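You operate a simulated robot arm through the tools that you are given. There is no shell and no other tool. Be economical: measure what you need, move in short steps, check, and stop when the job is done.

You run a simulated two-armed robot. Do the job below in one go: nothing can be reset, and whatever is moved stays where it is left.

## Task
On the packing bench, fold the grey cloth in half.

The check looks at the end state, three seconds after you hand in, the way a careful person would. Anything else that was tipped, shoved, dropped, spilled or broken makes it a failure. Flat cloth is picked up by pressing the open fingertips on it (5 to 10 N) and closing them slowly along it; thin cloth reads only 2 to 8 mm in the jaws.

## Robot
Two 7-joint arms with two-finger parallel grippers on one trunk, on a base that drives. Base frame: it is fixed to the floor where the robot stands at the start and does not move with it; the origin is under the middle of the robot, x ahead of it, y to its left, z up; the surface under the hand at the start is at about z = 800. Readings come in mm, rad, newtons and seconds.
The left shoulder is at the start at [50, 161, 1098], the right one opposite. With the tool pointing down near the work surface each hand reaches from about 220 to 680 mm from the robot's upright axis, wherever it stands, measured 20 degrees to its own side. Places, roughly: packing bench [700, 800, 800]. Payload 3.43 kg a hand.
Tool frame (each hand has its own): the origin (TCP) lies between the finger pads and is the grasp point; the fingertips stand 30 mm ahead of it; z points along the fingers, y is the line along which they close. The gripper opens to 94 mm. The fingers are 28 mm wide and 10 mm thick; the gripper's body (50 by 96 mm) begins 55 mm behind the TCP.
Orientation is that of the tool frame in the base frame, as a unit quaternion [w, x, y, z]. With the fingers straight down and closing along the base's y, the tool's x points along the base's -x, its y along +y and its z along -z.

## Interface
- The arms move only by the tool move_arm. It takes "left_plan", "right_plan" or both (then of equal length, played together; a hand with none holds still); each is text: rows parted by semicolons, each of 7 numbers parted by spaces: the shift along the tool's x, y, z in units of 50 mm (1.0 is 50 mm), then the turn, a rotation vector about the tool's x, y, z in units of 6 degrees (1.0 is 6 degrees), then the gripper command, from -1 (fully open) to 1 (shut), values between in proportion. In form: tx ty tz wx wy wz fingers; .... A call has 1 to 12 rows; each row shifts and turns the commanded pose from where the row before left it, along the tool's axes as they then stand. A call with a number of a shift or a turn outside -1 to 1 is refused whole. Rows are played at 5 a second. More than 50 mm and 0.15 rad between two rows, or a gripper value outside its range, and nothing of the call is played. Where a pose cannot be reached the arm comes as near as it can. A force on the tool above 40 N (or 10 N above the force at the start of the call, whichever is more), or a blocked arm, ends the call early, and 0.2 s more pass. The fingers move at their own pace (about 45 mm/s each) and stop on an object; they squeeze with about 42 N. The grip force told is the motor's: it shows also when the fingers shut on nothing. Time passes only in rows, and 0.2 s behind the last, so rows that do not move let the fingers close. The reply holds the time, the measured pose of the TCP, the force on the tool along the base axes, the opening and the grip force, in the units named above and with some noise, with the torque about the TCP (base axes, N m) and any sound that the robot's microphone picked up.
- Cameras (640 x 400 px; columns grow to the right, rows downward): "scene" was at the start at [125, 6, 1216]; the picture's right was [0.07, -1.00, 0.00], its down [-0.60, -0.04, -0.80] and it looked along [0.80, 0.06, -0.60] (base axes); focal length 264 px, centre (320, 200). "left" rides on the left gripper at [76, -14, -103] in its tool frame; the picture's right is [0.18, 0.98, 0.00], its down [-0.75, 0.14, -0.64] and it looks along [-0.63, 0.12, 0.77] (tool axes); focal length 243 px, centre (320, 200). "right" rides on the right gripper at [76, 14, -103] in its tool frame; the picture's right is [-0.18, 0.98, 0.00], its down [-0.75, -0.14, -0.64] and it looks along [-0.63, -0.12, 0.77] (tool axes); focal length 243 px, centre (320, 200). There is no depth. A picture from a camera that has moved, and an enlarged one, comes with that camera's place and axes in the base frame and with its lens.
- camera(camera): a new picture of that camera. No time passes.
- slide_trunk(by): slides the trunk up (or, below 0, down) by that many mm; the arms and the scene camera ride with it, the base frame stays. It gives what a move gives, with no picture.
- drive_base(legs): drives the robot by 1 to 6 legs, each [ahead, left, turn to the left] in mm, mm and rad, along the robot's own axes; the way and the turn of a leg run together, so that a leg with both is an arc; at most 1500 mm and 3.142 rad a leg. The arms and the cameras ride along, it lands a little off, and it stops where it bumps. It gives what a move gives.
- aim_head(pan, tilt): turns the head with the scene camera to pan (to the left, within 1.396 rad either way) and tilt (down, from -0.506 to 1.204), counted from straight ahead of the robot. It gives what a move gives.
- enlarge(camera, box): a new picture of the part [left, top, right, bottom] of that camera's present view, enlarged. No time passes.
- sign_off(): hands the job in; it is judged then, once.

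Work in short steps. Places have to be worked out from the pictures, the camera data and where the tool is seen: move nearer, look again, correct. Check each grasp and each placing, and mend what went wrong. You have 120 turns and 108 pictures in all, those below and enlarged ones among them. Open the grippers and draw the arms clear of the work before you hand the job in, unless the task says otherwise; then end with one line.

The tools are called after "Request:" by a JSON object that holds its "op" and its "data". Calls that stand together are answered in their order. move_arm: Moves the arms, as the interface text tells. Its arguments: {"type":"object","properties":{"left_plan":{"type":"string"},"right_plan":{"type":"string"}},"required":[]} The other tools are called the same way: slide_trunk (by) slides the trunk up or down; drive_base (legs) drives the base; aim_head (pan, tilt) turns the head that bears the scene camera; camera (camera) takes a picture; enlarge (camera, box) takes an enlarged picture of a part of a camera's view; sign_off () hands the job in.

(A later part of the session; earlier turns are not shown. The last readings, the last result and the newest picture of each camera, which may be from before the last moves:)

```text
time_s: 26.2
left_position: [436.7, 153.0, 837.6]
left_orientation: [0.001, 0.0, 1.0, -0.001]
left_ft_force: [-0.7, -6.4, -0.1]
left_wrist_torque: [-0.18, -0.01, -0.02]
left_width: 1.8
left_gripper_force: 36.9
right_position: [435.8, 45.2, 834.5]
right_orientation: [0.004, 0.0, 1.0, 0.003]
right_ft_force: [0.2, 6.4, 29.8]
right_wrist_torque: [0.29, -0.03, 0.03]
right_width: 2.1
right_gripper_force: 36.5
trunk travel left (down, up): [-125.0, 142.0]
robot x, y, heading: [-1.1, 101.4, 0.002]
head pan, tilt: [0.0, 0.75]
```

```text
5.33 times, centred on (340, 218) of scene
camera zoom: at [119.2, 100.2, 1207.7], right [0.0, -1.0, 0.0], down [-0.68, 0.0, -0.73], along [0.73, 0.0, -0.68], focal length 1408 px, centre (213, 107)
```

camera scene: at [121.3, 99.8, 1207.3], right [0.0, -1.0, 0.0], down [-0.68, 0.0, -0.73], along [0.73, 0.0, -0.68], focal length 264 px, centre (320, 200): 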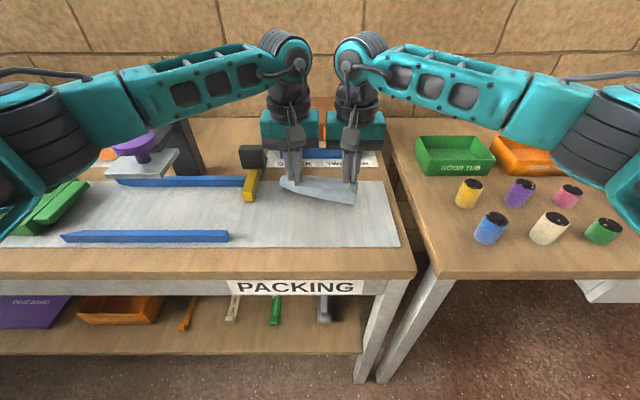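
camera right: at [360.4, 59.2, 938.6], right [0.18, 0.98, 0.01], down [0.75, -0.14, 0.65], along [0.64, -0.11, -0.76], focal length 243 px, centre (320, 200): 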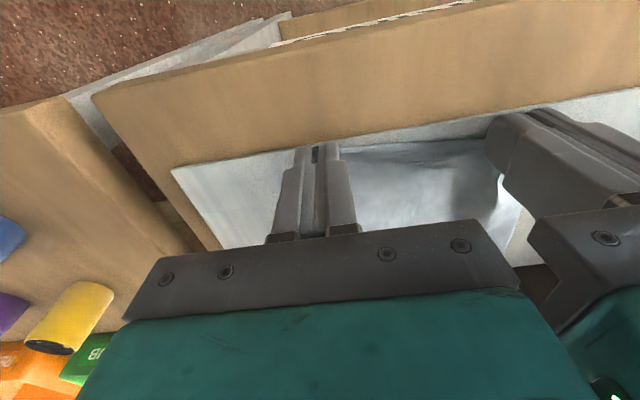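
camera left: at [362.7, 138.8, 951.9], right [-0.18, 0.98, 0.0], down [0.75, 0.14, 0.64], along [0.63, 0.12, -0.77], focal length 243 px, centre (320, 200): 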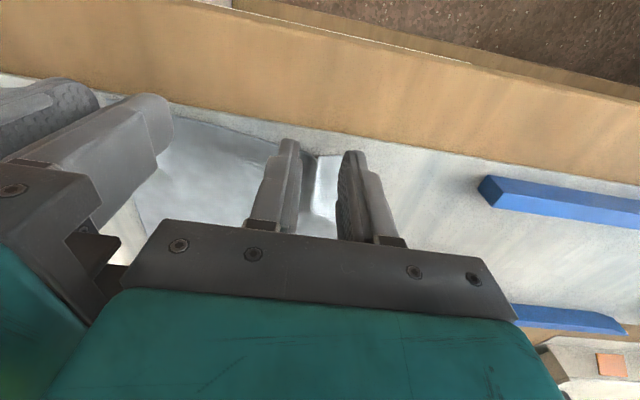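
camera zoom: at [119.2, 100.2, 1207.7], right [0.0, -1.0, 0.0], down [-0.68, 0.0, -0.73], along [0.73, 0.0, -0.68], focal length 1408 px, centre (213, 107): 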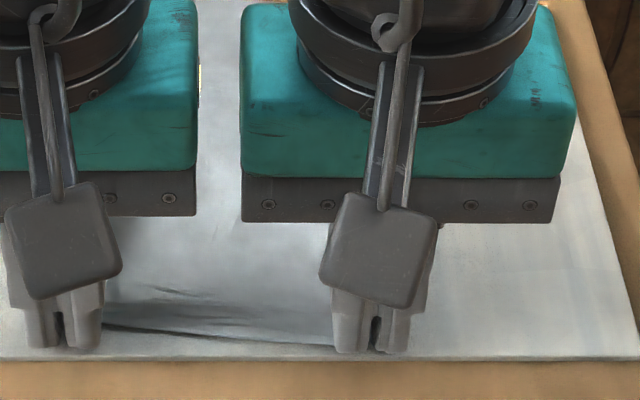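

Both hands hold only the hem edge now (1.8 and 2.1 mm). I lift along the arc again, this time tilting the fingers back toward the robot as the flap rises.

Request:
{"op": "move_arm", "data": {"left_plan": "0 0 -0.02 0 0 0 1;-0.08 0 -0.23 0 0.5 0 1;-0.068 0 -0.234 0 0.5 0 1;-0.168 0 -0.219 0 0.667 0 1;-0.152 0 -0.23 0 0.667 0 1;-0.228 0 -0.201 0 0.667 0 1;-0.214 0 -0.217 0 0.667 0 1;-0.274 0 -0.176 0 0.667 0 1;-0.261 0 -0.194 0 0.667 0 1;-0.296 0 -0.148 0 0.5 0 1;-0.288 0 -0.163 0 0.5 0 1", "right_plan": "0 0 -0.07 0 0 0 1;-0.07 0 -0.23 0 0.5 0 1;-0.058 0 -0.233 0 0.5 0 1;-0.148 0 -0.217 0 0.667 0 1;-0.133 0 -0.227 0 0.667 0 1;-0.208 0 -0.196 0 0.667 0 1;-0.195 0 -0.21 0 0.667 0 1;-0.237 0 -0.161 0 0.667 0 1;-0.226 0 -0.177 0 0.667 0 1;-0.261 0 -0.128 0 0.5 0 1;-0.254 0 -0.141 0 0.5 0 1"}}

Request:
{"op": "enlarge", "data": {"camera": "scene", "box": [224, 110, 416, 230]}}

Request:
{"op": "camera", "data": {"camera": "right"}}

Request:
{"op": "camera", "data": {"camera": "left"}}

```text
time_s: 28.6
left_position: [521.0, 150.1, 905.1]
left_orientation: [-0.271, 0.001, 0.963, -0.001]
left_ft_force: [0.5, 0.4, 0.9]
left_wrist_torque: [-0.03, 0.0, 0.01]
left_width: 2.1
left_gripper_force: 36.6
left hand out of reach, approached as far as the arm can: row 10, 11
right_position: [510.0, 47.4, 889.0]
right_orientation: [-0.296, 0.0, 0.955, 0.0]
right_ft_force: [0.0, 0.1, 0.2]
right_wrist_torque: [-0.02, -0.02, 0.01]
right_width: 1.6
right_gripper_force: 36.6
right hand out of reach, approached as far as the arm can: row 10, 11
trunk travel left (down, up): [-125.0, 142.0]
robot x, y, heading: [-1.5, 102.8, 0.001]
head pan, tilt: [0.0, 0.75]
```

```text
3.33 times, centred on (320, 170) of scene
camera zoom: at [121.2, 99.9, 1207.4], right [0.0, -1.0, 0.0], down [-0.68, 0.0, -0.73], along [0.73, 0.0, -0.68], focal length 880 px, centre (320, 300)
```

zoom: 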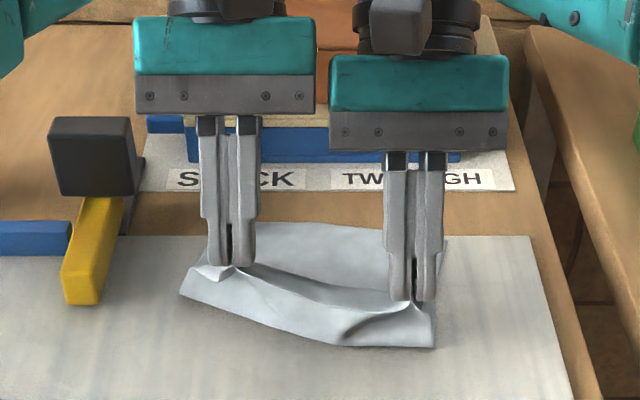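

```text
72 pictures are left
camera right: at [505.9, 62.4, 1017.7], right [0.15, 0.98, -0.1], down [0.98, -0.14, 0.1], along [0.09, -0.12, -0.99], focal length 243 px, centre (320, 200)
```

right: 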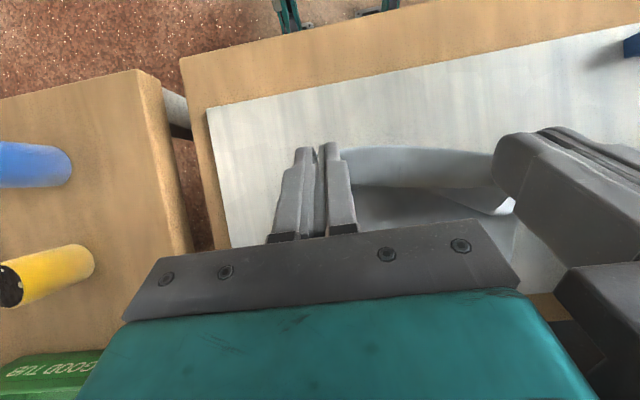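

```text
71 pictures are left
camera left: at [509.8, 136.4, 1032.2], right [-0.16, 0.98, 0.1], down [0.98, 0.14, 0.15], along [0.14, 0.12, -0.98], focal length 243 px, centre (320, 200)
```

left: 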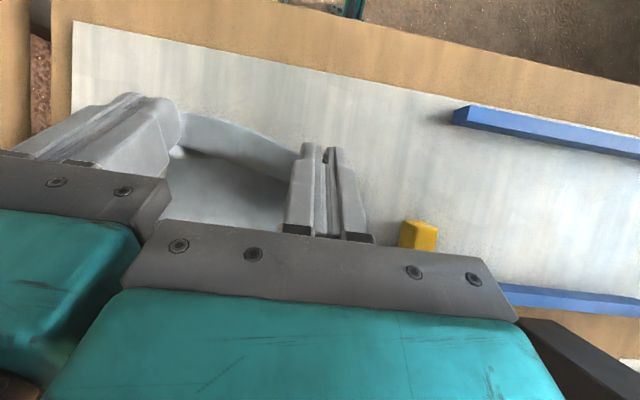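

The flap is turning over well, but the tilted hands hit the arm reach limit. Driving the base 50 mm ahead carries the hands along the fold direction and regains reach. The bench edge is about 355 mm from the axis, so I go only that far.

Request:
{"op": "drive_base", "data": {"legs": [[50, 0, 0]]}}

Request:
{"op": "enlarge", "data": {"camera": "scene", "box": [224, 130, 416, 250]}}

```text
time_s: 29.5
left_position: [570.6, 150.6, 905.5]
left_orientation: [-0.271, 0.0, 0.963, 0.0]
left_ft_force: [0.0, 0.5, -0.6]
left_wrist_torque: [0.02, 0.02, 0.02]
left_width: 1.9
left_gripper_force: 36.8
right_position: [560.9, 47.1, 887.9]
right_orientation: [-0.297, 0.0, 0.955, 0.001]
right_ft_force: [0.6, -0.5, 0.7]
right_wrist_torque: [-0.01, 0.02, -0.02]
right_width: 1.8
right_gripper_force: 36.3
trunk travel left (down, up): [-125.0, 142.0]
robot x, y, heading: [48.7, 98.7, -0.001]
head pan, tilt: [0.0, 0.75]
```

```text
3.33 times, centred on (320, 190) of scene
camera zoom: at [171.3, 99.9, 1207.2], right [0.0, -1.0, 0.0], down [-0.68, 0.0, -0.73], along [0.73, 0.0, -0.68], focal length 880 px, centre (320, 233)
```

zoom: 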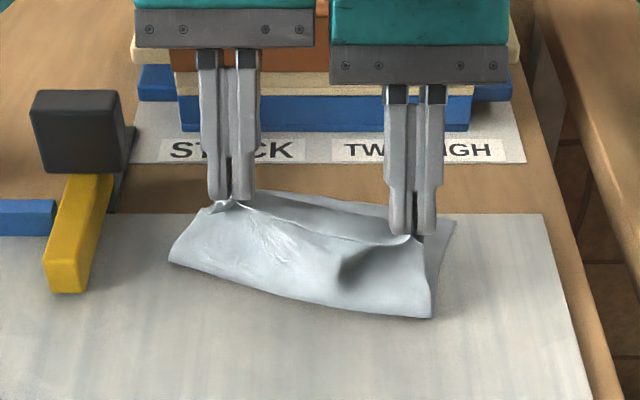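

The flap arches cleanly and the far right corner hasn't moved (613, 8). I carry on forward and down with the first part of the descent.

Request:
{"op": "move_arm", "data": {"left_plan": "-0.318 0.007 -0.067 0 -0.178 0 1;-0.302 0.007 0.009 0 -0.178 0 1;-0.295 0.007 0.11 0 -0.178 0 1", "right_plan": "-0.233 -0.023 -0.063 0 -0.264 0 1;-0.225 -0.023 -0.003 0 -0.264 0 1;-0.224 -0.023 0.075 0 -0.264 0 1"}}

Request:
{"op": "enlarge", "data": {"camera": "scene", "box": [224, 130, 416, 250]}}

Request:
{"op": "camera", "data": {"camera": "left"}}

Request:
{"op": "camera", "data": {"camera": "right"}}

```text
time_s: 30.3
left_position: [583.6, 158.3, 886.8]
left_orientation: [-0.244, 0.001, 0.97, -0.001]
left_ft_force: [-0.4, -5.2, -1.1]
left_wrist_torque: [-0.15, 0.04, 0.06]
left_width: 2.2
left_gripper_force: 36.9
left hand out of reach, approached as far as the arm can: row 1, 2, 3
right_position: [573.3, 46.7, 874.6]
right_orientation: [-0.256, -0.001, 0.967, 0.0]
right_ft_force: [0.5, 5.2, 1.2]
right_wrist_torque: [0.17, -0.03, -0.03]
right_width: 1.9
right_gripper_force: 36.5
right hand out of reach, approached as far as the arm can: row 1, 3
trunk travel left (down, up): [-125.0, 142.0]
robot x, y, heading: [51.2, 100.7, -0.001]
head pan, tilt: [0.0, 0.75]
```

```text
3.33 times, centred on (320, 190) of scene
camera zoom: at [170.8, 99.6, 1207.3], right [0.0, -1.0, 0.0], down [-0.68, 0.0, -0.73], along [0.73, 0.0, -0.68], focal length 880 px, centre (320, 233)
```

zoom: 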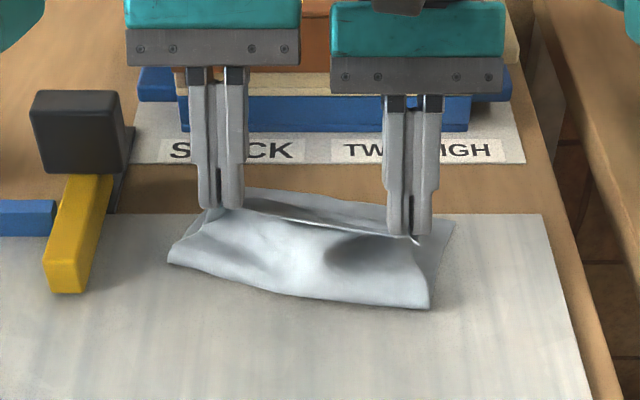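

```text
68 pictures are left
camera left: at [565.0, 145.1, 1013.5], right [-0.16, 0.98, 0.09], down [0.97, 0.14, 0.21], along [0.19, 0.12, -0.97], focal length 243 px, centre (320, 200)
```

left: 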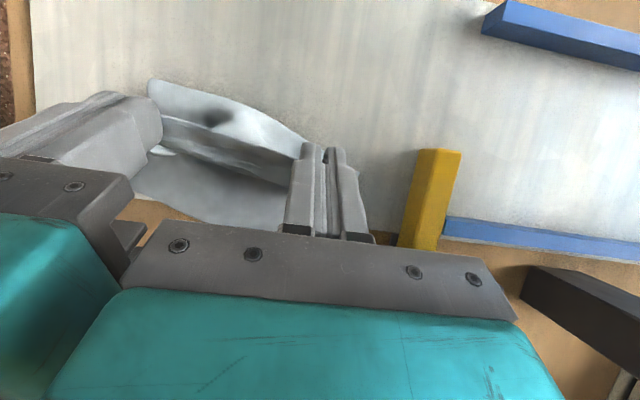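

```text
67 pictures are left
camera right: at [559.8, 61.4, 1002.4], right [0.16, 0.98, -0.09], down [0.97, -0.14, 0.18], along [0.17, -0.12, -0.98], focal length 243 px, centre (320, 200)
```

right: 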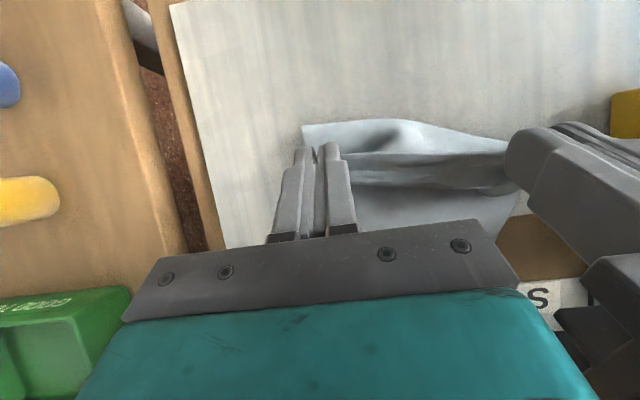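

The wrist limit is the tilt, and the flap is already turned over. I'll ease the tilt off while going on forward and down.

Request:
{"op": "move_arm", "data": {"left_plan": "-0.14 -0.03 0.05 0 -0.417 0 1;-0.138 -0.03 0.056 0 -0.417 0 1;-0.135 -0.03 0.062 0 -0.417 0 1;-0.132 -0.03 0.067 0 -0.417 0 1", "right_plan": "-0.092 -0.03 0.04 0 -0.417 0 1;-0.09 -0.03 0.044 0 -0.417 0 1;-0.088 -0.03 0.048 0 -0.417 0 1;-0.086 -0.03 0.052 0 -0.417 0 1"}}

Request:
{"op": "enlarge", "data": {"camera": "scene", "box": [224, 130, 416, 250]}}

Request:
{"op": "camera", "data": {"camera": "right"}}

```text
time_s: 31.3
left_position: [602.1, 152.6, 866.0]
left_orientation: [-0.158, 0.0, 0.987, -0.001]
left_ft_force: [-1.5, -7.3, -0.1]
left_wrist_torque: [-0.27, 0.03, 0.01]
left_width: 2.3
left_gripper_force: 36.6
right_position: [586.3, 40.7, 859.9]
right_orientation: [-0.171, 0.0, 0.985, 0.0]
right_ft_force: [1.7, 7.4, 1.5]
right_wrist_torque: [0.24, -0.03, -0.02]
right_width: 2.0
right_gripper_force: 36.6
trunk travel left (down, up): [-125.0, 142.0]
robot x, y, heading: [52.0, 101.3, 0.003]
head pan, tilt: [0.0, 0.75]
```

```text
3.33 times, centred on (320, 190) of scene
camera zoom: at [170.8, 99.9, 1207.3], right [0.0, -1.0, 0.0], down [-0.68, 0.0, -0.73], along [0.73, 0.0, -0.68], focal length 880 px, centre (320, 233)
```

zoom: 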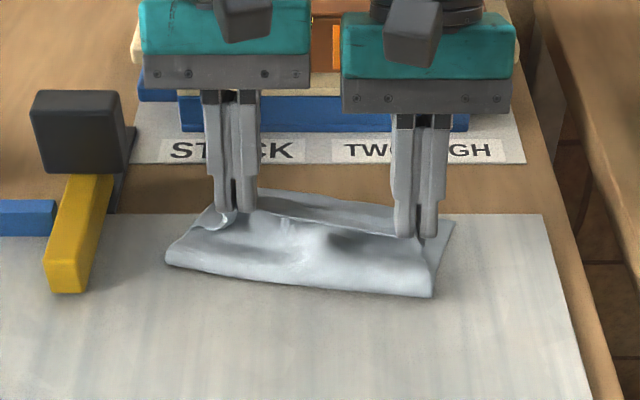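

```text
65 pictures are left
camera right: at [550.5, 55.3, 982.5], right [0.17, 0.98, -0.06], down [0.93, -0.14, 0.35], along [0.34, -0.12, -0.93], focal length 243 px, centre (320, 200)
```

right: 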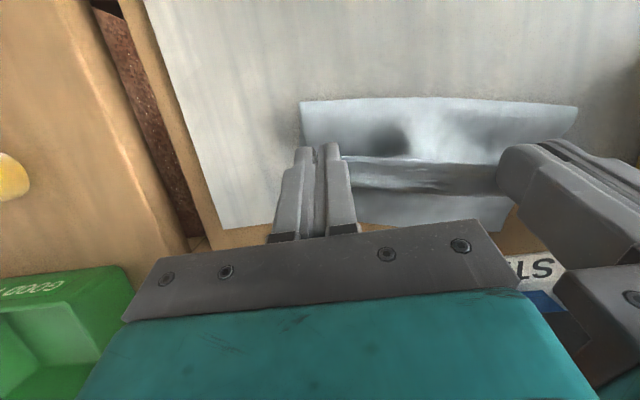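

The fold is forming and the far edge now runs from about (646,150) to (613,8). I bring the hem onto it, moving the left hand further than the right, and come down close to the bench.

Request:
{"op": "move_arm", "data": {"left_plan": "-0.173 0 0.08 0 -0.333 0 1;-0.17 0 0.086 0 -0.333 0 1;-0.167 0 0.092 0 -0.333 0 1;-0.164 0 0.098 0 -0.333 0 1;0 0 0 0 0 0 1", "right_plan": "-0.081 0 0.077 0 -0.333 0 1;-0.078 0 0.08 0 -0.333 0 1;-0.075 0 0.083 0 -0.333 0 1;-0.072 0 0.085 0 -0.333 0 1;0 0 0 0 0 0 1"}}

Request:
{"op": "enlarge", "data": {"camera": "scene", "box": [224, 130, 416, 250]}}

Request:
{"op": "camera", "data": {"camera": "right"}}

Request:
{"op": "camera", "data": {"camera": "left"}}

```text
time_s: 32.5
left_position: [630.6, 152.4, 839.6]
left_orientation: [-0.09, 0.001, 0.996, 0.0]
left_ft_force: [-4.4, -13.7, 0.5]
left_wrist_torque: [-0.43, 0.14, -0.07]
left_width: 2.1
left_gripper_force: 37.1
right_position: [595.3, 41.9, 839.3]
right_orientation: [-0.102, -0.001, 0.995, 0.001]
right_ft_force: [3.4, 12.8, 3.9]
right_wrist_torque: [0.41, -0.16, 0.08]
right_width: 2.1
right_gripper_force: 36.5
trunk travel left (down, up): [-125.0, 142.0]
robot x, y, heading: [50.4, 98.3, -0.004]
head pan, tilt: [0.0, 0.75]
```

```text
3.33 times, centred on (320, 190) of scene
camera zoom: at [170.4, 99.9, 1207.5], right [0.0, -1.0, 0.0], down [-0.68, 0.0, -0.73], along [0.73, 0.0, -0.68], focal length 880 px, centre (320, 233)
```

zoom: 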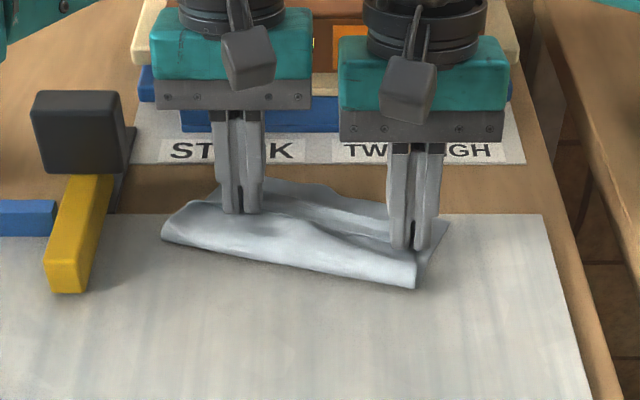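

```text
63 pictures are left
camera right: at [543.1, 56.4, 956.2], right [0.18, 0.98, -0.03], down [0.87, -0.14, 0.48], along [0.46, -0.12, -0.88], focal length 243 px, centre (320, 200)
```

right: 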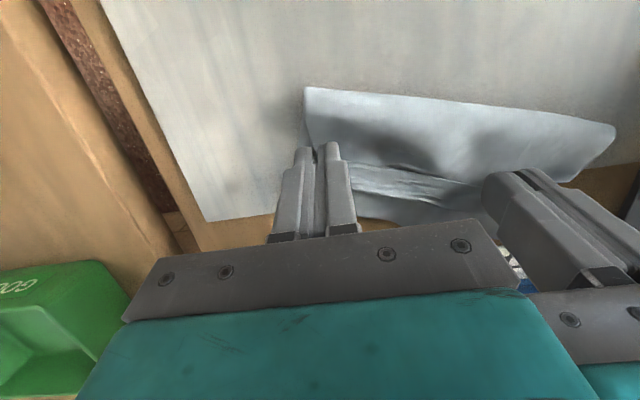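

```text
62 pictures are left
camera left: at [573.4, 139.2, 953.9], right [-0.18, 0.98, 0.03], down [0.86, 0.14, 0.5], along [0.48, 0.12, -0.87], focal length 243 px, centre (320, 200)
```

left: 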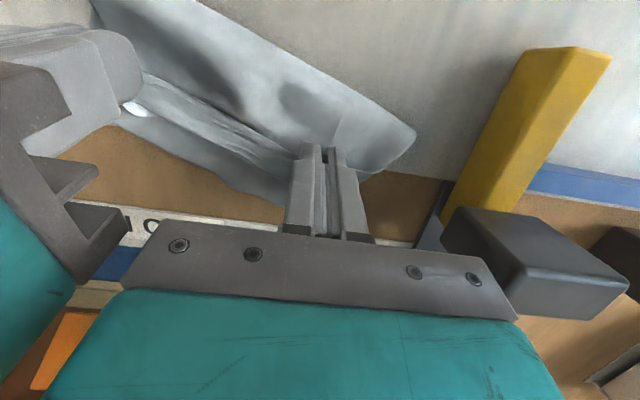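

The hem has reached the far edge, but the left side has crept forward. I release both hands gently and rise to see how it lies.

Request:
{"op": "move_arm", "data": {"left_plan": "0 -0.06 0 0 0 0 1;0 0 0 0 0 0 0.7;0 0 0 0 0 0 0.5;0 0 0 0 0 0 0.5;0 0 -0.3 0 0 0 0.5;0 0 -0.8 0 0 0 0.5;0 0 -0.9 0 0 0 0.5;0 0 -0.9 0 0 0 0.5", "right_plan": "0 0.06 0 0 0 0 1;0 0 0 0 0 0 0.7;0 0 0 0 0 0 0.5;0 0 0 0 0 0 0.5;0 0 -0.3 0 0 0 0.5;0 0 -0.8 0 0 0 0.5;0 0 -0.9 0 0 0 0.5;0 0 -0.9 0 0 0 0.5"}}

Request:
{"op": "enlarge", "data": {"camera": "scene", "box": [224, 130, 416, 250]}}

Request:
{"op": "camera", "data": {"camera": "right"}}

Request:
{"op": "camera", "data": {"camera": "left"}}

```text
time_s: 34.3
left_position: [633.4, 155.4, 984.6]
left_orientation: [-0.089, 0.0, 0.996, -0.001]
left_ft_force: [0.2, -0.8, -0.1]
left_wrist_torque: [-0.03, 0.01, 0.02]
left_width: 23.5
left_gripper_force: 0.0
left hand out of reach, approached as far as the arm can: row 6, 7, 8
right_position: [625.0, 45.2, 979.0]
right_orientation: [-0.103, -0.001, 0.995, 0.0]
right_ft_force: [-0.3, 0.6, 0.1]
right_wrist_torque: [0.0, -0.01, 0.0]
right_width: 23.3
right_gripper_force: 0.0
trunk travel left (down, up): [-125.0, 142.0]
robot x, y, heading: [48.4, 101.9, 0.007]
head pan, tilt: [0.0, 0.75]
```

```text
3.33 times, centred on (320, 190) of scene
camera zoom: at [170.5, 101.3, 1207.3], right [0.0, -1.0, 0.0], down [-0.68, 0.0, -0.73], along [0.73, 0.0, -0.68], focal length 880 px, centre (320, 233)
```

zoom: 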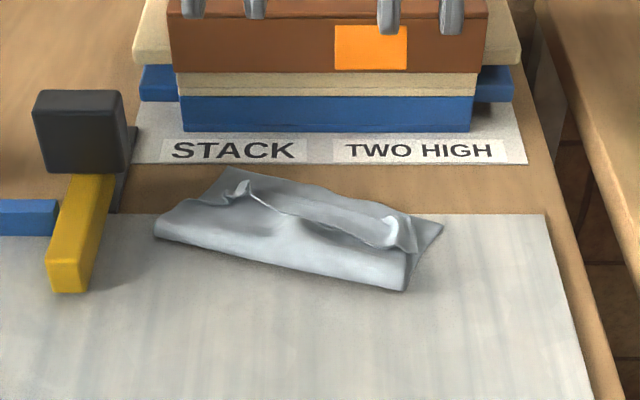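

```text
60 pictures are left
camera right: at [572.5, 60.3, 1096.8], right [0.18, 0.98, -0.04], down [0.87, -0.14, 0.47], along [0.46, -0.12, -0.88], focal length 243 px, centre (320, 200)
```

right: 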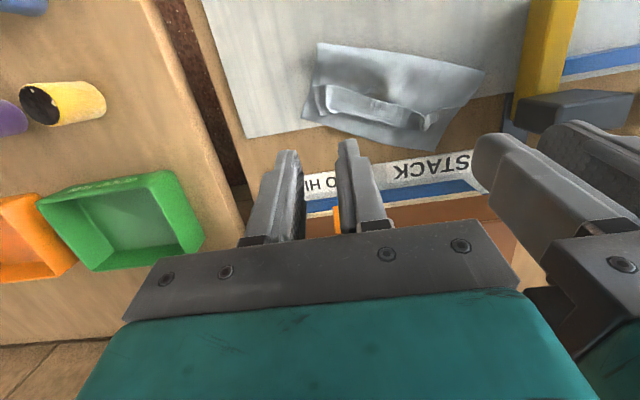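

```text
59 pictures are left
camera left: at [576.2, 142.2, 1099.2], right [-0.18, 0.98, 0.03], down [0.86, 0.14, 0.5], along [0.48, 0.12, -0.87], focal length 243 px, centre (320, 200)
```

left: 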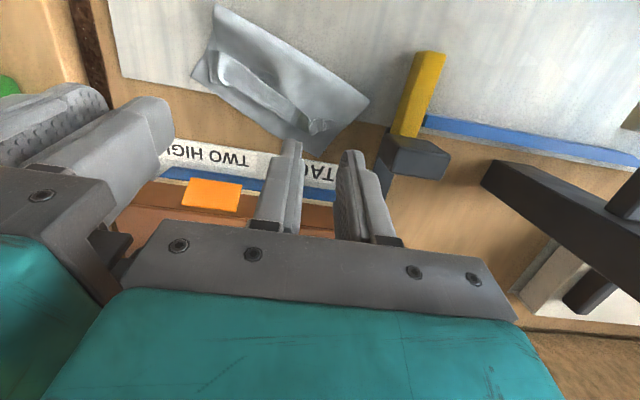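

The fold lies roughly right but is skewed, with a rolled hem and a rounded crease. I look closer before tidying it.

Request:
{"op": "enlarge", "data": {"camera": "scene", "box": [264, 170, 364, 232]}}

Request:
{"op": "enlarge", "data": {"camera": "right", "box": [280, 30, 500, 165]}}

Request:
{"op": "enlarge", "data": {"camera": "left", "box": [180, 0, 380, 160]}}

```text
6.40 times, centred on (314, 201) of scene
camera zoom: at [170.5, 101.3, 1207.3], right [0.0, -1.0, 0.0], down [-0.68, 0.0, -0.73], along [0.73, 0.0, -0.68], focal length 1689 px, centre (358, 194)
```

zoom: 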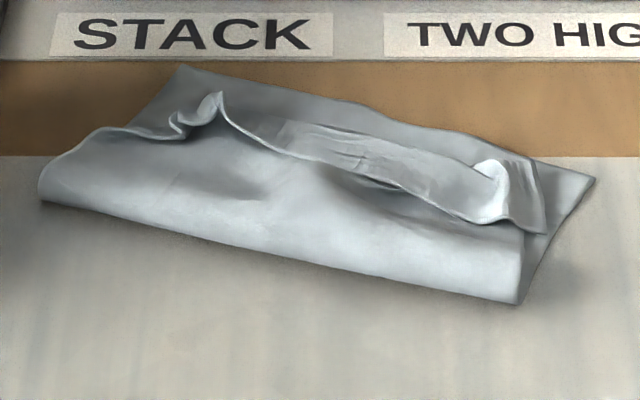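

```text
2.91 times, centred on (390, 98) of right
camera zoom: at [572.5, 60.3, 1096.8], right [0.18, 0.98, -0.04], down [0.87, -0.14, 0.47], along [0.46, -0.12, -0.88], focal length 706 px, centre (116, 498)
```

zoom: 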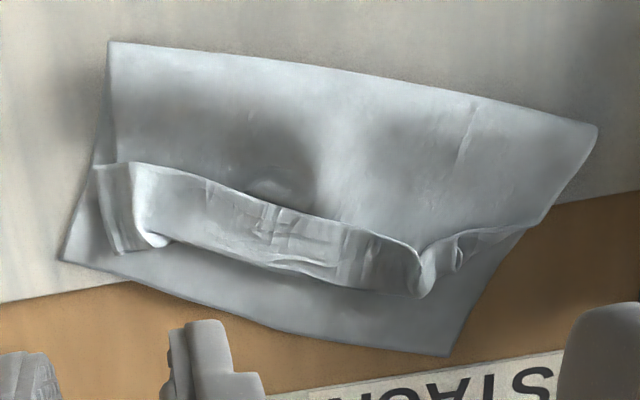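

```text
2.50 times, centred on (280, 80) of left
camera zoom: at [576.2, 142.2, 1099.2], right [-0.18, 0.98, 0.03], down [0.86, 0.14, 0.5], along [0.48, 0.12, -0.87], focal length 606 px, centre (420, 500)
```

zoom: 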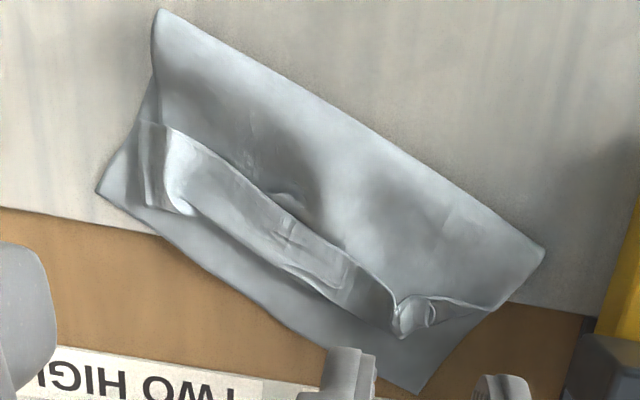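

The last 15–25 mm of the hem is turned back on itself, with standing ridges near (633,153) and (590,54). I'll flip each end over by pinching only its lip, one hand at a time. The left hand backs off while the right goes above its ridge.

Request:
{"op": "move_arm", "data": {"left_plan": "0.6 0.25 0 0 -0.85 0 0.5;0.6 0.25 0 0 -0.85 0 0.5;0.6 0.25 0 0 0 0 0.5;0.6 0.25 0 0 0 0 0.5;0.6 0.2 0 0 0 0 0.5;0 0 0 0 0 0 0.5;0 0 0 0 0 0 0.5", "right_plan": "0 0 0 0 -1 0 0.5;0 0 0 0 -1 0 0.5;0.21 0.05 0.5 0 0 0 0.5;0.21 0.05 0.5 0 0 0 0.5;0.21 0.05 0.5 0 0 0 0.5;0.21 0.05 0.5 0 0 0 0.5;0 0 0 0 0 0 0.5"}}

Request:
{"op": "camera", "data": {"camera": "right"}}

Request:
{"op": "enlarge", "data": {"camera": "scene", "box": [264, 150, 364, 212]}}

```text
time_s: 35.9
left_position: [481.4, 213.3, 994.2]
left_orientation: [-0.001, 0.0, 1.0, -0.001]
left_ft_force: [0.7, 0.4, -0.2]
left_wrist_torque: [-0.01, 0.01, -0.02]
left_width: 23.5
left_gripper_force: 0.1
right_position: [583.6, 50.2, 880.3]
right_orientation: [0.002, 0.0, 1.0, 0.0]
right_ft_force: [0.2, 0.6, -0.2]
right_wrist_torque: [0.0, -0.01, -0.02]
right_width: 23.6
right_gripper_force: 0.1
trunk travel left (down, up): [-125.0, 142.0]
robot x, y, heading: [45.2, 105.1, 0.002]
head pan, tilt: [0.0, 0.75]
```

```text
55 pictures are left
camera right: at [508.3, 66.4, 983.8], right [0.18, 0.98, 0.0], down [0.75, -0.14, 0.65], along [0.63, -0.12, -0.76], focal length 243 px, centre (320, 200)
```

right: 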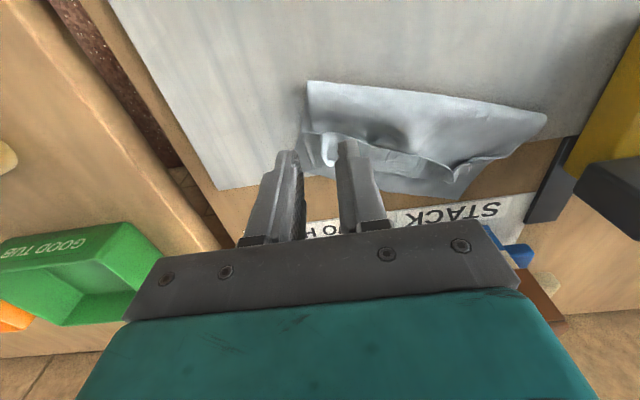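

```text
6.40 times, centred on (314, 181) of scene
camera zoom: at [170.8, 99.9, 1207.3], right [0.0, -1.0, 0.0], down [-0.68, 0.0, -0.73], along [0.73, 0.0, -0.68], focal length 1689 px, centre (358, 322)
```

zoom: 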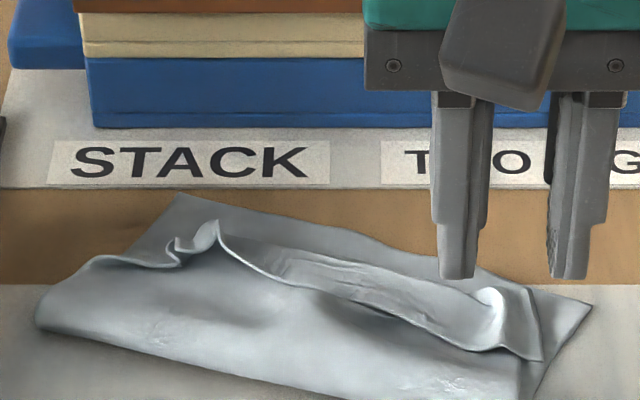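

The ridge sits at (588–608, ~53), inside the jaw line. I descend in steps to light contact.

Request:
{"op": "move_arm", "data": {"right_plan": "0 0.05 0.3 0 0 0 0.5;0 0 0.3 0 0 0 0.5;0 0 0.1 0 0 0 0.5;0 0 0.05 0 0 0 0.5;0 0 0 0 0 0 0.5"}}

Request:
{"op": "enlarge", "data": {"camera": "right", "box": [240, 90, 400, 190]}}

Request:
{"op": "enlarge", "data": {"camera": "scene", "box": [280, 160, 380, 222]}}

```text
time_s: 37.1
left_position: [481.6, 214.2, 994.2]
left_orientation: [-0.002, 0.0, 1.0, -0.001]
left_ft_force: [1.0, -0.4, 1.3]
left_wrist_torque: [0.0, -0.04, -0.03]
left_width: 23.6
left_gripper_force: 0.0
right_position: [584.9, 55.1, 843.8]
right_orientation: [0.002, 0.0, 1.0, 0.001]
right_ft_force: [0.7, -0.6, 0.7]
right_wrist_torque: [0.0, 0.03, 0.02]
right_width: 23.7
right_gripper_force: 0.1
trunk travel left (down, up): [-125.0, 142.0]
robot x, y, heading: [50.8, 100.9, -0.002]
head pan, tilt: [0.0, 0.75]
```

```text
4.00 times, centred on (320, 140) of right
camera zoom: at [508.8, 69.9, 946.5], right [0.18, 0.98, 0.0], down [0.75, -0.14, 0.65], along [0.63, -0.12, -0.76], focal length 970 px, centre (320, 440)
```

zoom: 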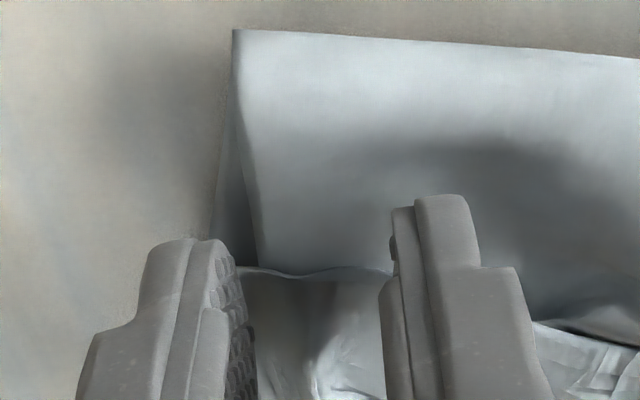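

```text
6.40 times, centred on (330, 191) of scene
camera zoom: at [170.8, 99.9, 1207.3], right [0.0, -1.0, 0.0], down [-0.68, 0.0, -0.73], along [0.73, 0.0, -0.68], focal length 1689 px, centre (256, 258)
```

zoom: 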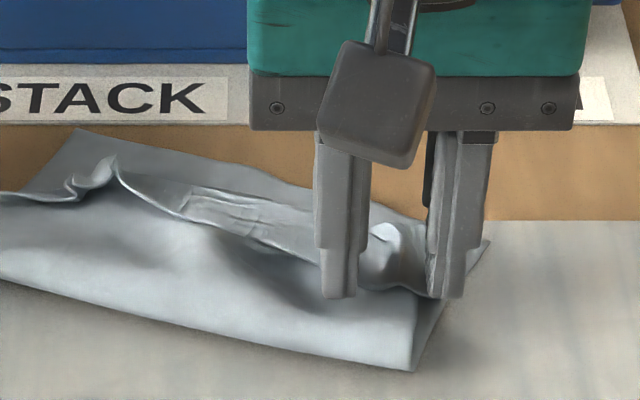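

The hem lip is between the fingers with about 10 mm of overlap. I go 4 mm lower and close slowly.

Request:
{"op": "move_arm", "data": {"right_plan": "0 0 0.05 0 0 0 0.5;0 0 0.03 0 0 0 0.5;0 0 0 0 0 0 0.56;0 0 0 0 0 0 0.62;0 0 0 0 0 0 0.68;0 0 0 0 0 0 0.74;0 0 0 0 0 0 0.8;0 0 0 0 0 0 0.86;0 0 0 0 0 0 0.92;0 0 0 0 0 0 0.97;0 0 0 0 0 0 1;0 0 0 0 0 0 1"}}

Request:
{"op": "enlarge", "data": {"camera": "scene", "box": [264, 160, 364, 222]}}

Request:
{"op": "enlarge", "data": {"camera": "right", "box": [240, 90, 400, 190]}}

```text
time_s: 39.7
left_position: [481.3, 213.3, 994.0]
left_orientation: [-0.002, 0.0, 1.0, 0.001]
left_ft_force: [-0.7, -0.3, 0.3]
left_wrist_torque: [0.03, -0.03, -0.01]
left_width: 23.4
left_gripper_force: 0.0
right_position: [585.0, 55.4, 838.4]
right_orientation: [0.002, 0.0, 1.0, 0.001]
right_ft_force: [-0.4, 0.7, 0.7]
right_wrist_torque: [-0.02, 0.04, -0.01]
right_width: 2.2
right_gripper_force: 36.9
trunk travel left (down, up): [-125.0, 142.0]
robot x, y, heading: [48.1, 101.0, 0.0]
head pan, tilt: [0.0, 0.75]
```

```text
6.40 times, centred on (314, 191) of scene
camera zoom: at [170.8, 99.9, 1207.3], right [0.0, -1.0, 0.0], down [-0.68, 0.0, -0.73], along [0.73, 0.0, -0.68], focal length 1689 px, centre (358, 258)
```

zoom: 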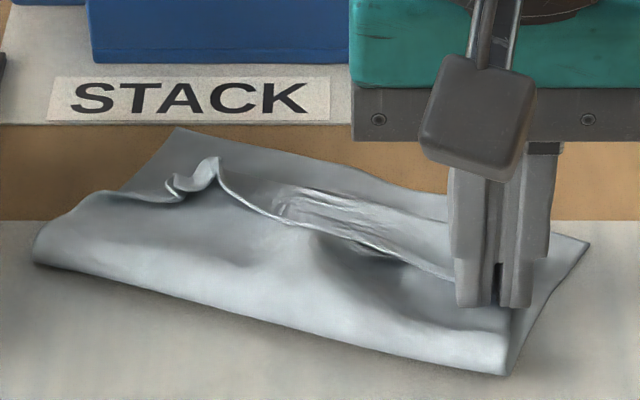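

```text
4.00 times, centred on (320, 140) of right
camera zoom: at [508.7, 70.1, 942.4], right [0.18, 0.98, 0.0], down [0.75, -0.14, 0.65], along [0.63, -0.12, -0.76], focal length 970 px, centre (320, 440)
```

zoom: 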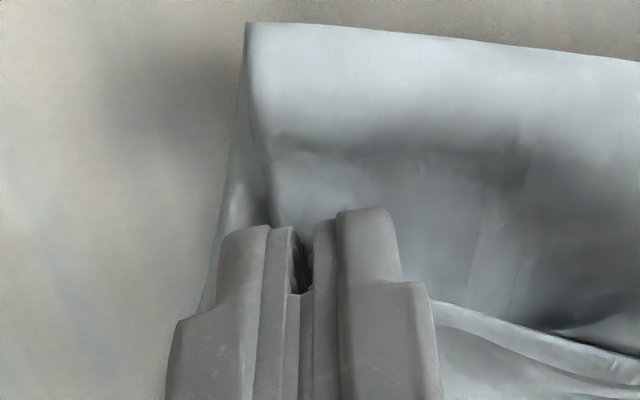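

The jaws read 2.2 mm, so something is held. I lift 30 mm to see whether it is just the hem strip.

Request:
{"op": "move_arm", "data": {"right_plan": "0 0 -0.2 0 0.5 0 1;0 0 -0.2 0 0.5 0 1;0 0 -0.2 0 0.5 0 1"}}

Request:
{"op": "enlarge", "data": {"camera": "scene", "box": [264, 150, 364, 212]}}

Request:
{"op": "camera", "data": {"camera": "right"}}

```text
time_s: 40.5
left_position: [482.8, 214.3, 994.7]
left_orientation: [0.0, 0.0, 1.0, 0.001]
left_ft_force: [-0.7, 0.1, 0.0]
left_wrist_torque: [-0.05, 0.0, -0.04]
left_width: 23.3
left_gripper_force: 0.1
right_position: [584.8, 57.2, 869.1]
right_orientation: [-0.077, -0.001, 0.997, -0.001]
right_ft_force: [0.0, -0.7, -0.5]
right_wrist_torque: [0.02, -0.03, -0.03]
right_width: 1.6
right_gripper_force: 37.0
trunk travel left (down, up): [-125.0, 142.0]
robot x, y, heading: [47.7, 97.5, -0.0]
head pan, tilt: [0.0, 0.75]
```

```text
6.40 times, centred on (314, 181) of scene
camera zoom: at [170.8, 100.0, 1207.3], right [0.0, -1.0, 0.0], down [-0.68, 0.0, -0.73], along [0.73, 0.0, -0.68], focal length 1689 px, centre (358, 322)
```

zoom: 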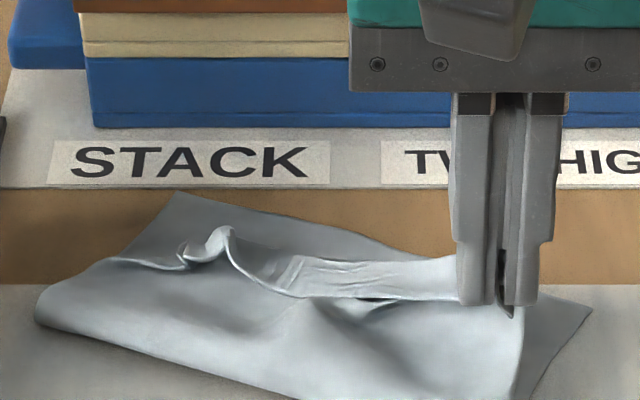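

```text
48 pictures are left
camera right: at [527.1, 70.6, 983.6], right [0.18, 0.98, -0.03], down [0.84, -0.14, 0.52], along [0.51, -0.12, -0.85], focal length 243 px, centre (320, 200)
```

right: 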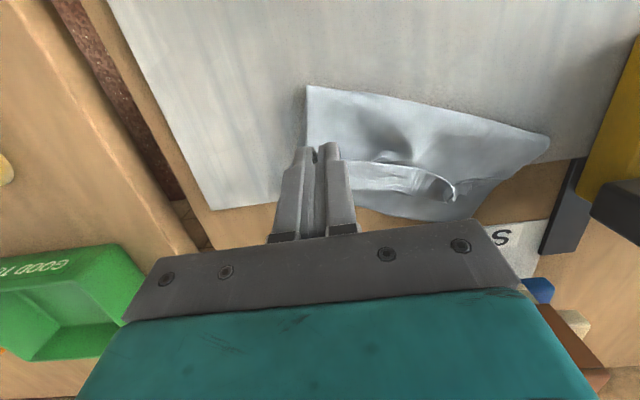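

Just the hem strip is lifted. I carry it forward over the far edge and down.

Request:
{"op": "move_arm", "data": {"right_plan": "-0.19 -0.03 -0.07 0 0.5 0 1;-0.188 -0.03 -0.08 0 0.5 0 1;-0.235 -0.03 0.10 0 0.5 0 1;-0.17 -0.03 0.197 0 0 0 1;-0.05 -0.03 0.152 0 0 0 1;0 0 0 0 0 0 1"}}

Request:
{"op": "enlarge", "data": {"camera": "scene", "box": [264, 150, 364, 212]}}

Request:
{"op": "camera", "data": {"camera": "right"}}

```text
time_s: 41.9
left_position: [481.3, 213.3, 994.0]
left_orientation: [-0.001, 0.0, 1.0, 0.0]
left_ft_force: [-0.4, -0.2, -0.1]
left_wrist_torque: [-0.02, -0.01, 0.01]
left_width: 23.1
left_gripper_force: 0.0
right_position: [611.6, 45.3, 847.0]
right_orientation: [-0.154, 0.0, 0.988, -0.001]
right_ft_force: [0.4, 0.1, 0.5]
right_wrist_torque: [0.01, 0.01, 0.0]
right_width: 1.6
right_gripper_force: 36.8
right hand out of reach, approached as far as the arm can: row 3
trunk travel left (down, up): [-125.0, 142.0]
robot x, y, heading: [49.8, 99.9, -0.006]
head pan, tilt: [0.0, 0.75]
```

```text
6.40 times, centred on (314, 181) of scene
camera zoom: at [170.8, 99.9, 1207.3], right [0.0, -1.0, 0.0], down [-0.68, 0.0, -0.73], along [0.73, 0.0, -0.68], focal length 1689 px, centre (358, 322)
```

zoom: 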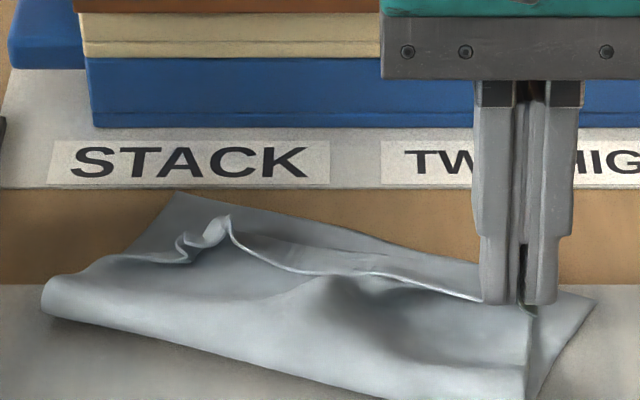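

```text
46 pictures are left
camera right: at [570.8, 60.9, 970.1], right [0.17, 0.98, -0.06], down [0.91, -0.14, 0.38], along [0.37, -0.12, -0.92], focal length 243 px, centre (320, 200)
```

right: 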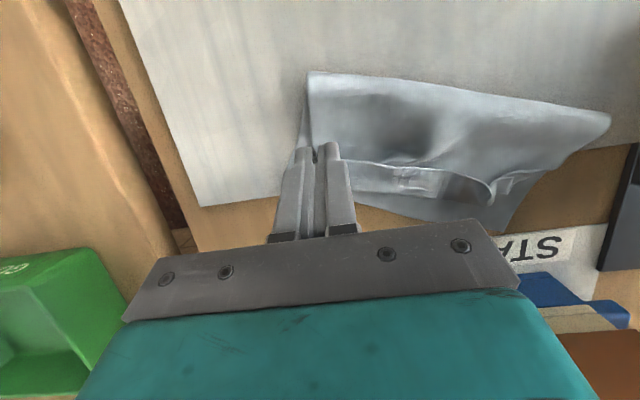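

A little further to bring the lip over the far edge, then I release, rise straight up and look.

Request:
{"op": "move_arm", "data": {"right_plan": "-0.184 -0.02 -0.016 0 0 0 1;-0.19 -0.02 0.01 0 0 0 1;-0.05 0 0.03 0 0 0 0.8;0 0 0 0 0 0 0.5;0 0 0 0 0 0 0.5;0.25 0 -0.8 0 0 0 0.5;0.28 0 -0.9 0 0 0 0.5;0.6 0 0 0 -0.5 0 0.5"}}

Request:
{"op": "enlarge", "data": {"camera": "scene", "box": [264, 160, 364, 222]}}

Request:
{"op": "camera", "data": {"camera": "right"}}

```text
time_s: 43.7
left_position: [481.3, 214.4, 994.1]
left_orientation: [0.0, 0.0, 1.0, -0.001]
left_ft_force: [-0.1, -0.6, -0.2]
left_wrist_torque: [0.01, 0.0, 0.0]
left_width: 23.5
left_gripper_force: 0.2
right_position: [585.5, 44.7, 942.5]
right_orientation: [-0.128, 0.001, 0.992, 0.0]
right_ft_force: [-0.3, 0.5, 0.5]
right_wrist_torque: [-0.08, -0.01, -0.02]
right_width: 23.8
right_gripper_force: 0.0
right hand out of reach, approached as far as the arm can: row 1, 2
trunk travel left (down, up): [-125.0, 142.0]
robot x, y, heading: [48.7, 98.6, 0.0]
head pan, tilt: [0.0, 0.75]
```

```text
6.40 times, centred on (314, 191) of scene
camera zoom: at [170.2, 100.4, 1207.4], right [0.0, -1.0, 0.0], down [-0.68, 0.0, -0.73], along [0.73, 0.0, -0.68], focal length 1689 px, centre (358, 258)
```

zoom: 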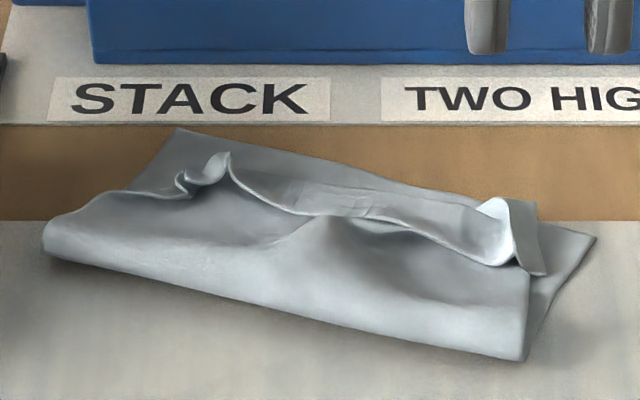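

```text
44 pictures are left
camera right: at [538.7, 60.8, 1064.3], right [0.18, 0.98, -0.05], down [0.89, -0.14, 0.43], along [0.42, -0.12, -0.9], focal length 243 px, centre (320, 200)
```

right: 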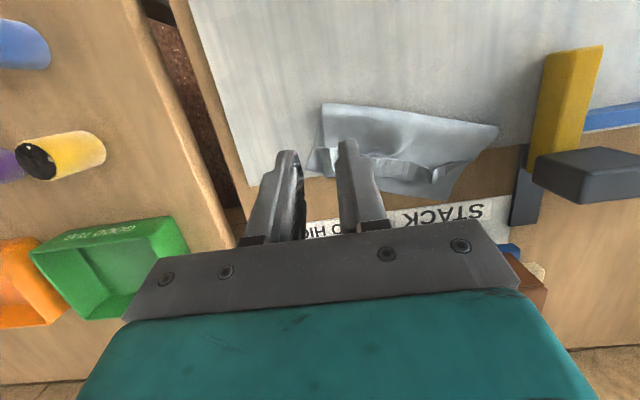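

Flipping that strip from this side doesn't take. A better route is to unfold it and fold the far edge toward me, where the hands can tilt with their fingers pointing away and turn the hem over properly. First I bring both hands above the two ridges to unfold.

Request:
{"op": "move_arm", "data": {"left_plan": "-0.45 -0.17 0.35 0 0 0 0.45;-0.45 -0.17 0.35 0 0 0 0.45;-0.45 -0.17 0.35 0 0 0 0.45;-0.45 -0.17 0.35 0 0 0 0.45;-0.45 -0.17 0.35 0 0 0 0.45;-0.45 -0.17 0.35 0 0 0 0.45;-0.44 -0.17 0.35 0 0 0 0.45;0 0 0 0 0 0 0.45", "right_plan": "0 0 0 0 -0.82 0 0.45;0 0 0 0 -0.82 0 0.45;0 0 0 0 -0.82 0 0.45;-0.07 0.03 0.36 0 0 0 0.45;-0.07 0.03 0.36 0 0 0 0.45;-0.07 0.03 0.36 0 0 0 0.45;-0.07 0.03 0.36 0 0 0 0.45;0 0 0 0 0 0 0.45"}}

Request:
{"op": "camera", "data": {"camera": "right"}}

Request:
{"op": "camera", "data": {"camera": "left"}}

```text
time_s: 45.5
left_position: [639.5, 151.5, 870.0]
left_orientation: [-0.001, 0.0, 1.0, 0.0]
left_ft_force: [-0.2, 0.1, -0.4]
left_wrist_torque: [0.03, -0.02, 0.04]
left_width: 25.7
left_gripper_force: 0.1
right_position: [597.1, 53.1, 870.9]
right_orientation: [0.0, 0.0, 1.0, 0.0]
right_ft_force: [-0.4, -0.7, 0.0]
right_wrist_torque: [-0.01, -0.01, 0.0]
right_width: 25.9
right_gripper_force: 0.1
trunk travel left (down, up): [-125.0, 142.0]
robot x, y, heading: [46.7, 96.8, 0.0]
head pan, tilt: [0.0, 0.75]
```

```text
43 pictures are left
camera right: at [522.7, 67.9, 974.7], right [0.18, 0.98, 0.0], down [0.75, -0.14, 0.64], along [0.63, -0.12, -0.77], focal length 243 px, centre (320, 200)
```

right: 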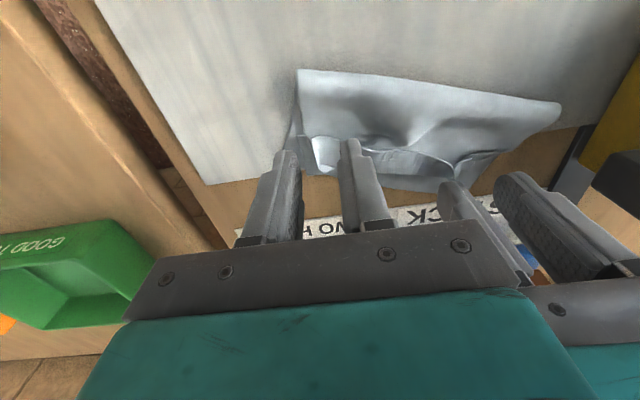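

```text
42 pictures are left
camera left: at [563.3, 138.1, 972.8], right [-0.18, 0.98, 0.0], down [0.75, 0.14, 0.64], along [0.63, 0.12, -0.77], focal length 243 px, centre (320, 200)
```

left: 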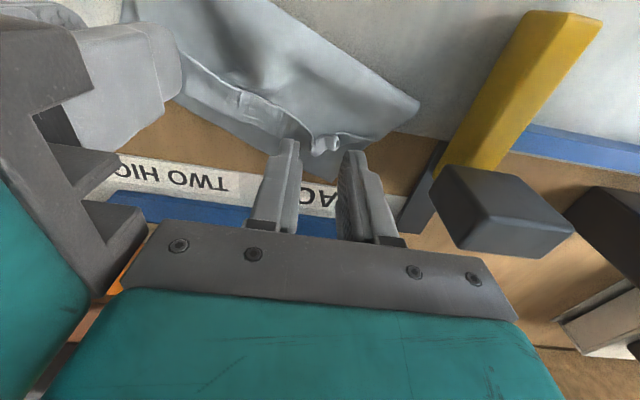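

Both ridges are centred between the jaws. I go down 32 mm and close slowly.

Request:
{"op": "move_arm", "data": {"left_plan": "0 0.04 0.25 0 0 0 0.45;0 0 0.2 0 0 0 0.45;0 0 0.17 0 0 0 0.45;0 0 0 0 0 0 0.52;0 0 0 0 0 0 0.6;0 0 0 0 0 0 0.68;0 0 0 0 0 0 0.76;0 0 0 0 0 0 0.84;0 0 0 0 0 0 0.92;0 0 0 0 0 0 1;0 0 0 0 0 0 1", "right_plan": "0 0.03 0.25 0 0 0 0.45;0 0 0.2 0 0 0 0.45;0 0 0.17 0 0 0 0.45;0 0 0 0 0 0 0.52;0 0 0 0 0 0 0.6;0 0 0 0 0 0 0.68;0 0 0 0 0 0 0.76;0 0 0 0 0 0 0.84;0 0 0 0 0 0 0.92;0 0 0 0 0 0 1;0 0 0 0 0 0 1"}}

```text
time_s: 47.9
left_position: [639.4, 155.3, 838.6]
left_orientation: [-0.001, 0.0, 1.0, 0.001]
left_ft_force: [-0.4, 0.2, 0.2]
left_wrist_torque: [0.0, 0.01, -0.02]
left_width: 2.3
left_gripper_force: 37.3
right_position: [598.4, 52.6, 839.0]
right_orientation: [0.0, 0.001, 1.0, 0.0]
right_ft_force: [-0.7, -0.2, -0.2]
right_wrist_torque: [-0.03, 0.02, 0.0]
right_width: 1.9
right_gripper_force: 36.9
trunk travel left (down, up): [-125.0, 142.0]
robot x, y, heading: [49.0, 99.1, 0.002]
head pan, tilt: [0.0, 0.75]
```

Both ends are held (2.3 and 1.9 mm). I unfold back toward the robot over a low arc, drawing the left side a bit further to square the cloth.

Request:
{"op": "move_arm", "data": {"left_plan": "0.2 0 -0.3 0 0 0 1;0.3 0 -0.3 0 0 0 1;0.35 0.01 -0.25 0 0 0 1;0.35 0.01 -0.2 0 0 0 1;0.37 0.01 -0.1 0 0 0 1;0.37 0.01 0 0 0 0 1;0.37 0.01 0 0 0 0 1;0.37 0.01 0.1 0 0 0 1;0.37 0.01 0.2 0 0 0 1;0.37 0.01 0.25 0 0 0 1;0.35 0 0.25 0 0 0 1;0.3 0 0.2 0 0 0 1", "right_plan": "0.2 0 -0.3 0 0 0 1;0.25 -0.02 -0.3 0 0 0 1;0.29 -0.02 -0.25 0 0 0 1;0.29 -0.02 -0.2 0 0 0 1;0.3 -0.02 -0.1 0 0 0 1;0.3 -0.02 0 0 0 0 1;0.3 -0.02 0 0 0 0 1;0.3 -0.02 0.1 0 0 0 1;0.3 -0.02 0.2 0 0 0 1;0.3 -0.02 0.25 0 0 0 1;0.3 0 0.25 0 0 0 1;0.27 0 0.2 0 0 0 1"}}

Request:
{"op": "camera", "data": {"camera": "scene"}}

Request:
{"op": "camera", "data": {"camera": "left"}}

```text
time_s: 50.5
left_position: [435.9, 158.0, 848.6]
left_orientation: [-0.001, -0.001, 1.0, 0.0]
left_ft_force: [0.7, -7.5, -0.2]
left_wrist_torque: [-0.18, -0.02, 0.04]
left_width: 2.8
left_gripper_force: 37.7
right_position: [430.9, 43.9, 846.2]
right_orientation: [0.0, 0.0, 1.0, 0.0]
right_ft_force: [0.7, 6.7, -0.2]
right_wrist_torque: [0.22, 0.06, 0.07]
right_width: 1.9
right_gripper_force: 37.0
trunk travel left (down, up): [-125.0, 142.0]
robot x, y, heading: [52.6, 102.3, 0.002]
head pan, tilt: [0.0, 0.75]
```

```text
41 pictures are left
camera scene: at [170.8, 99.9, 1207.4], right [0.0, -1.0, 0.0], down [-0.68, 0.0, -0.73], along [0.73, 0.0, -0.68], focal length 264 px, centre (320, 200)
```

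scene: 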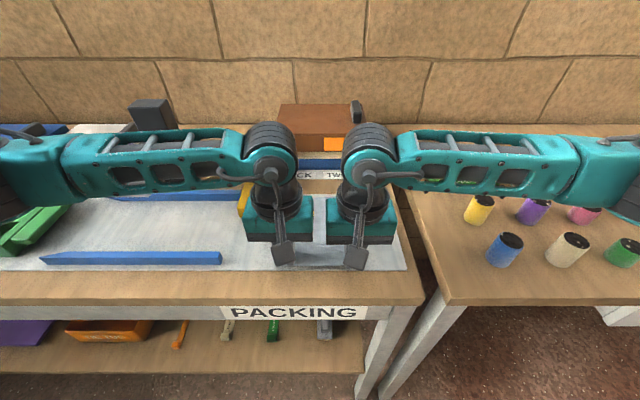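

```text
40 pictures are left
camera left: at [359.7, 144.1, 949.6], right [-0.19, 0.98, 0.0], down [0.75, 0.14, 0.64], along [0.63, 0.12, -0.77], focal length 243 px, centre (320, 200)
```

left: 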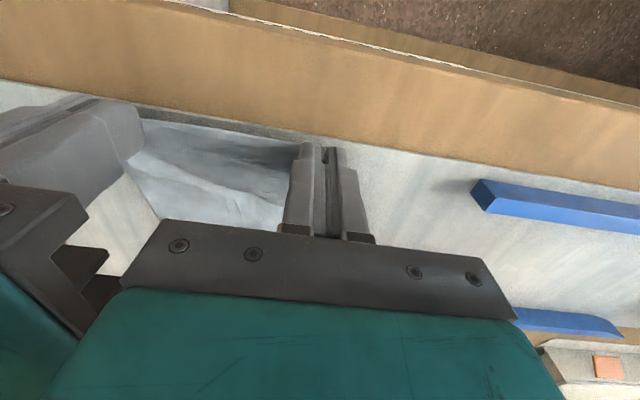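

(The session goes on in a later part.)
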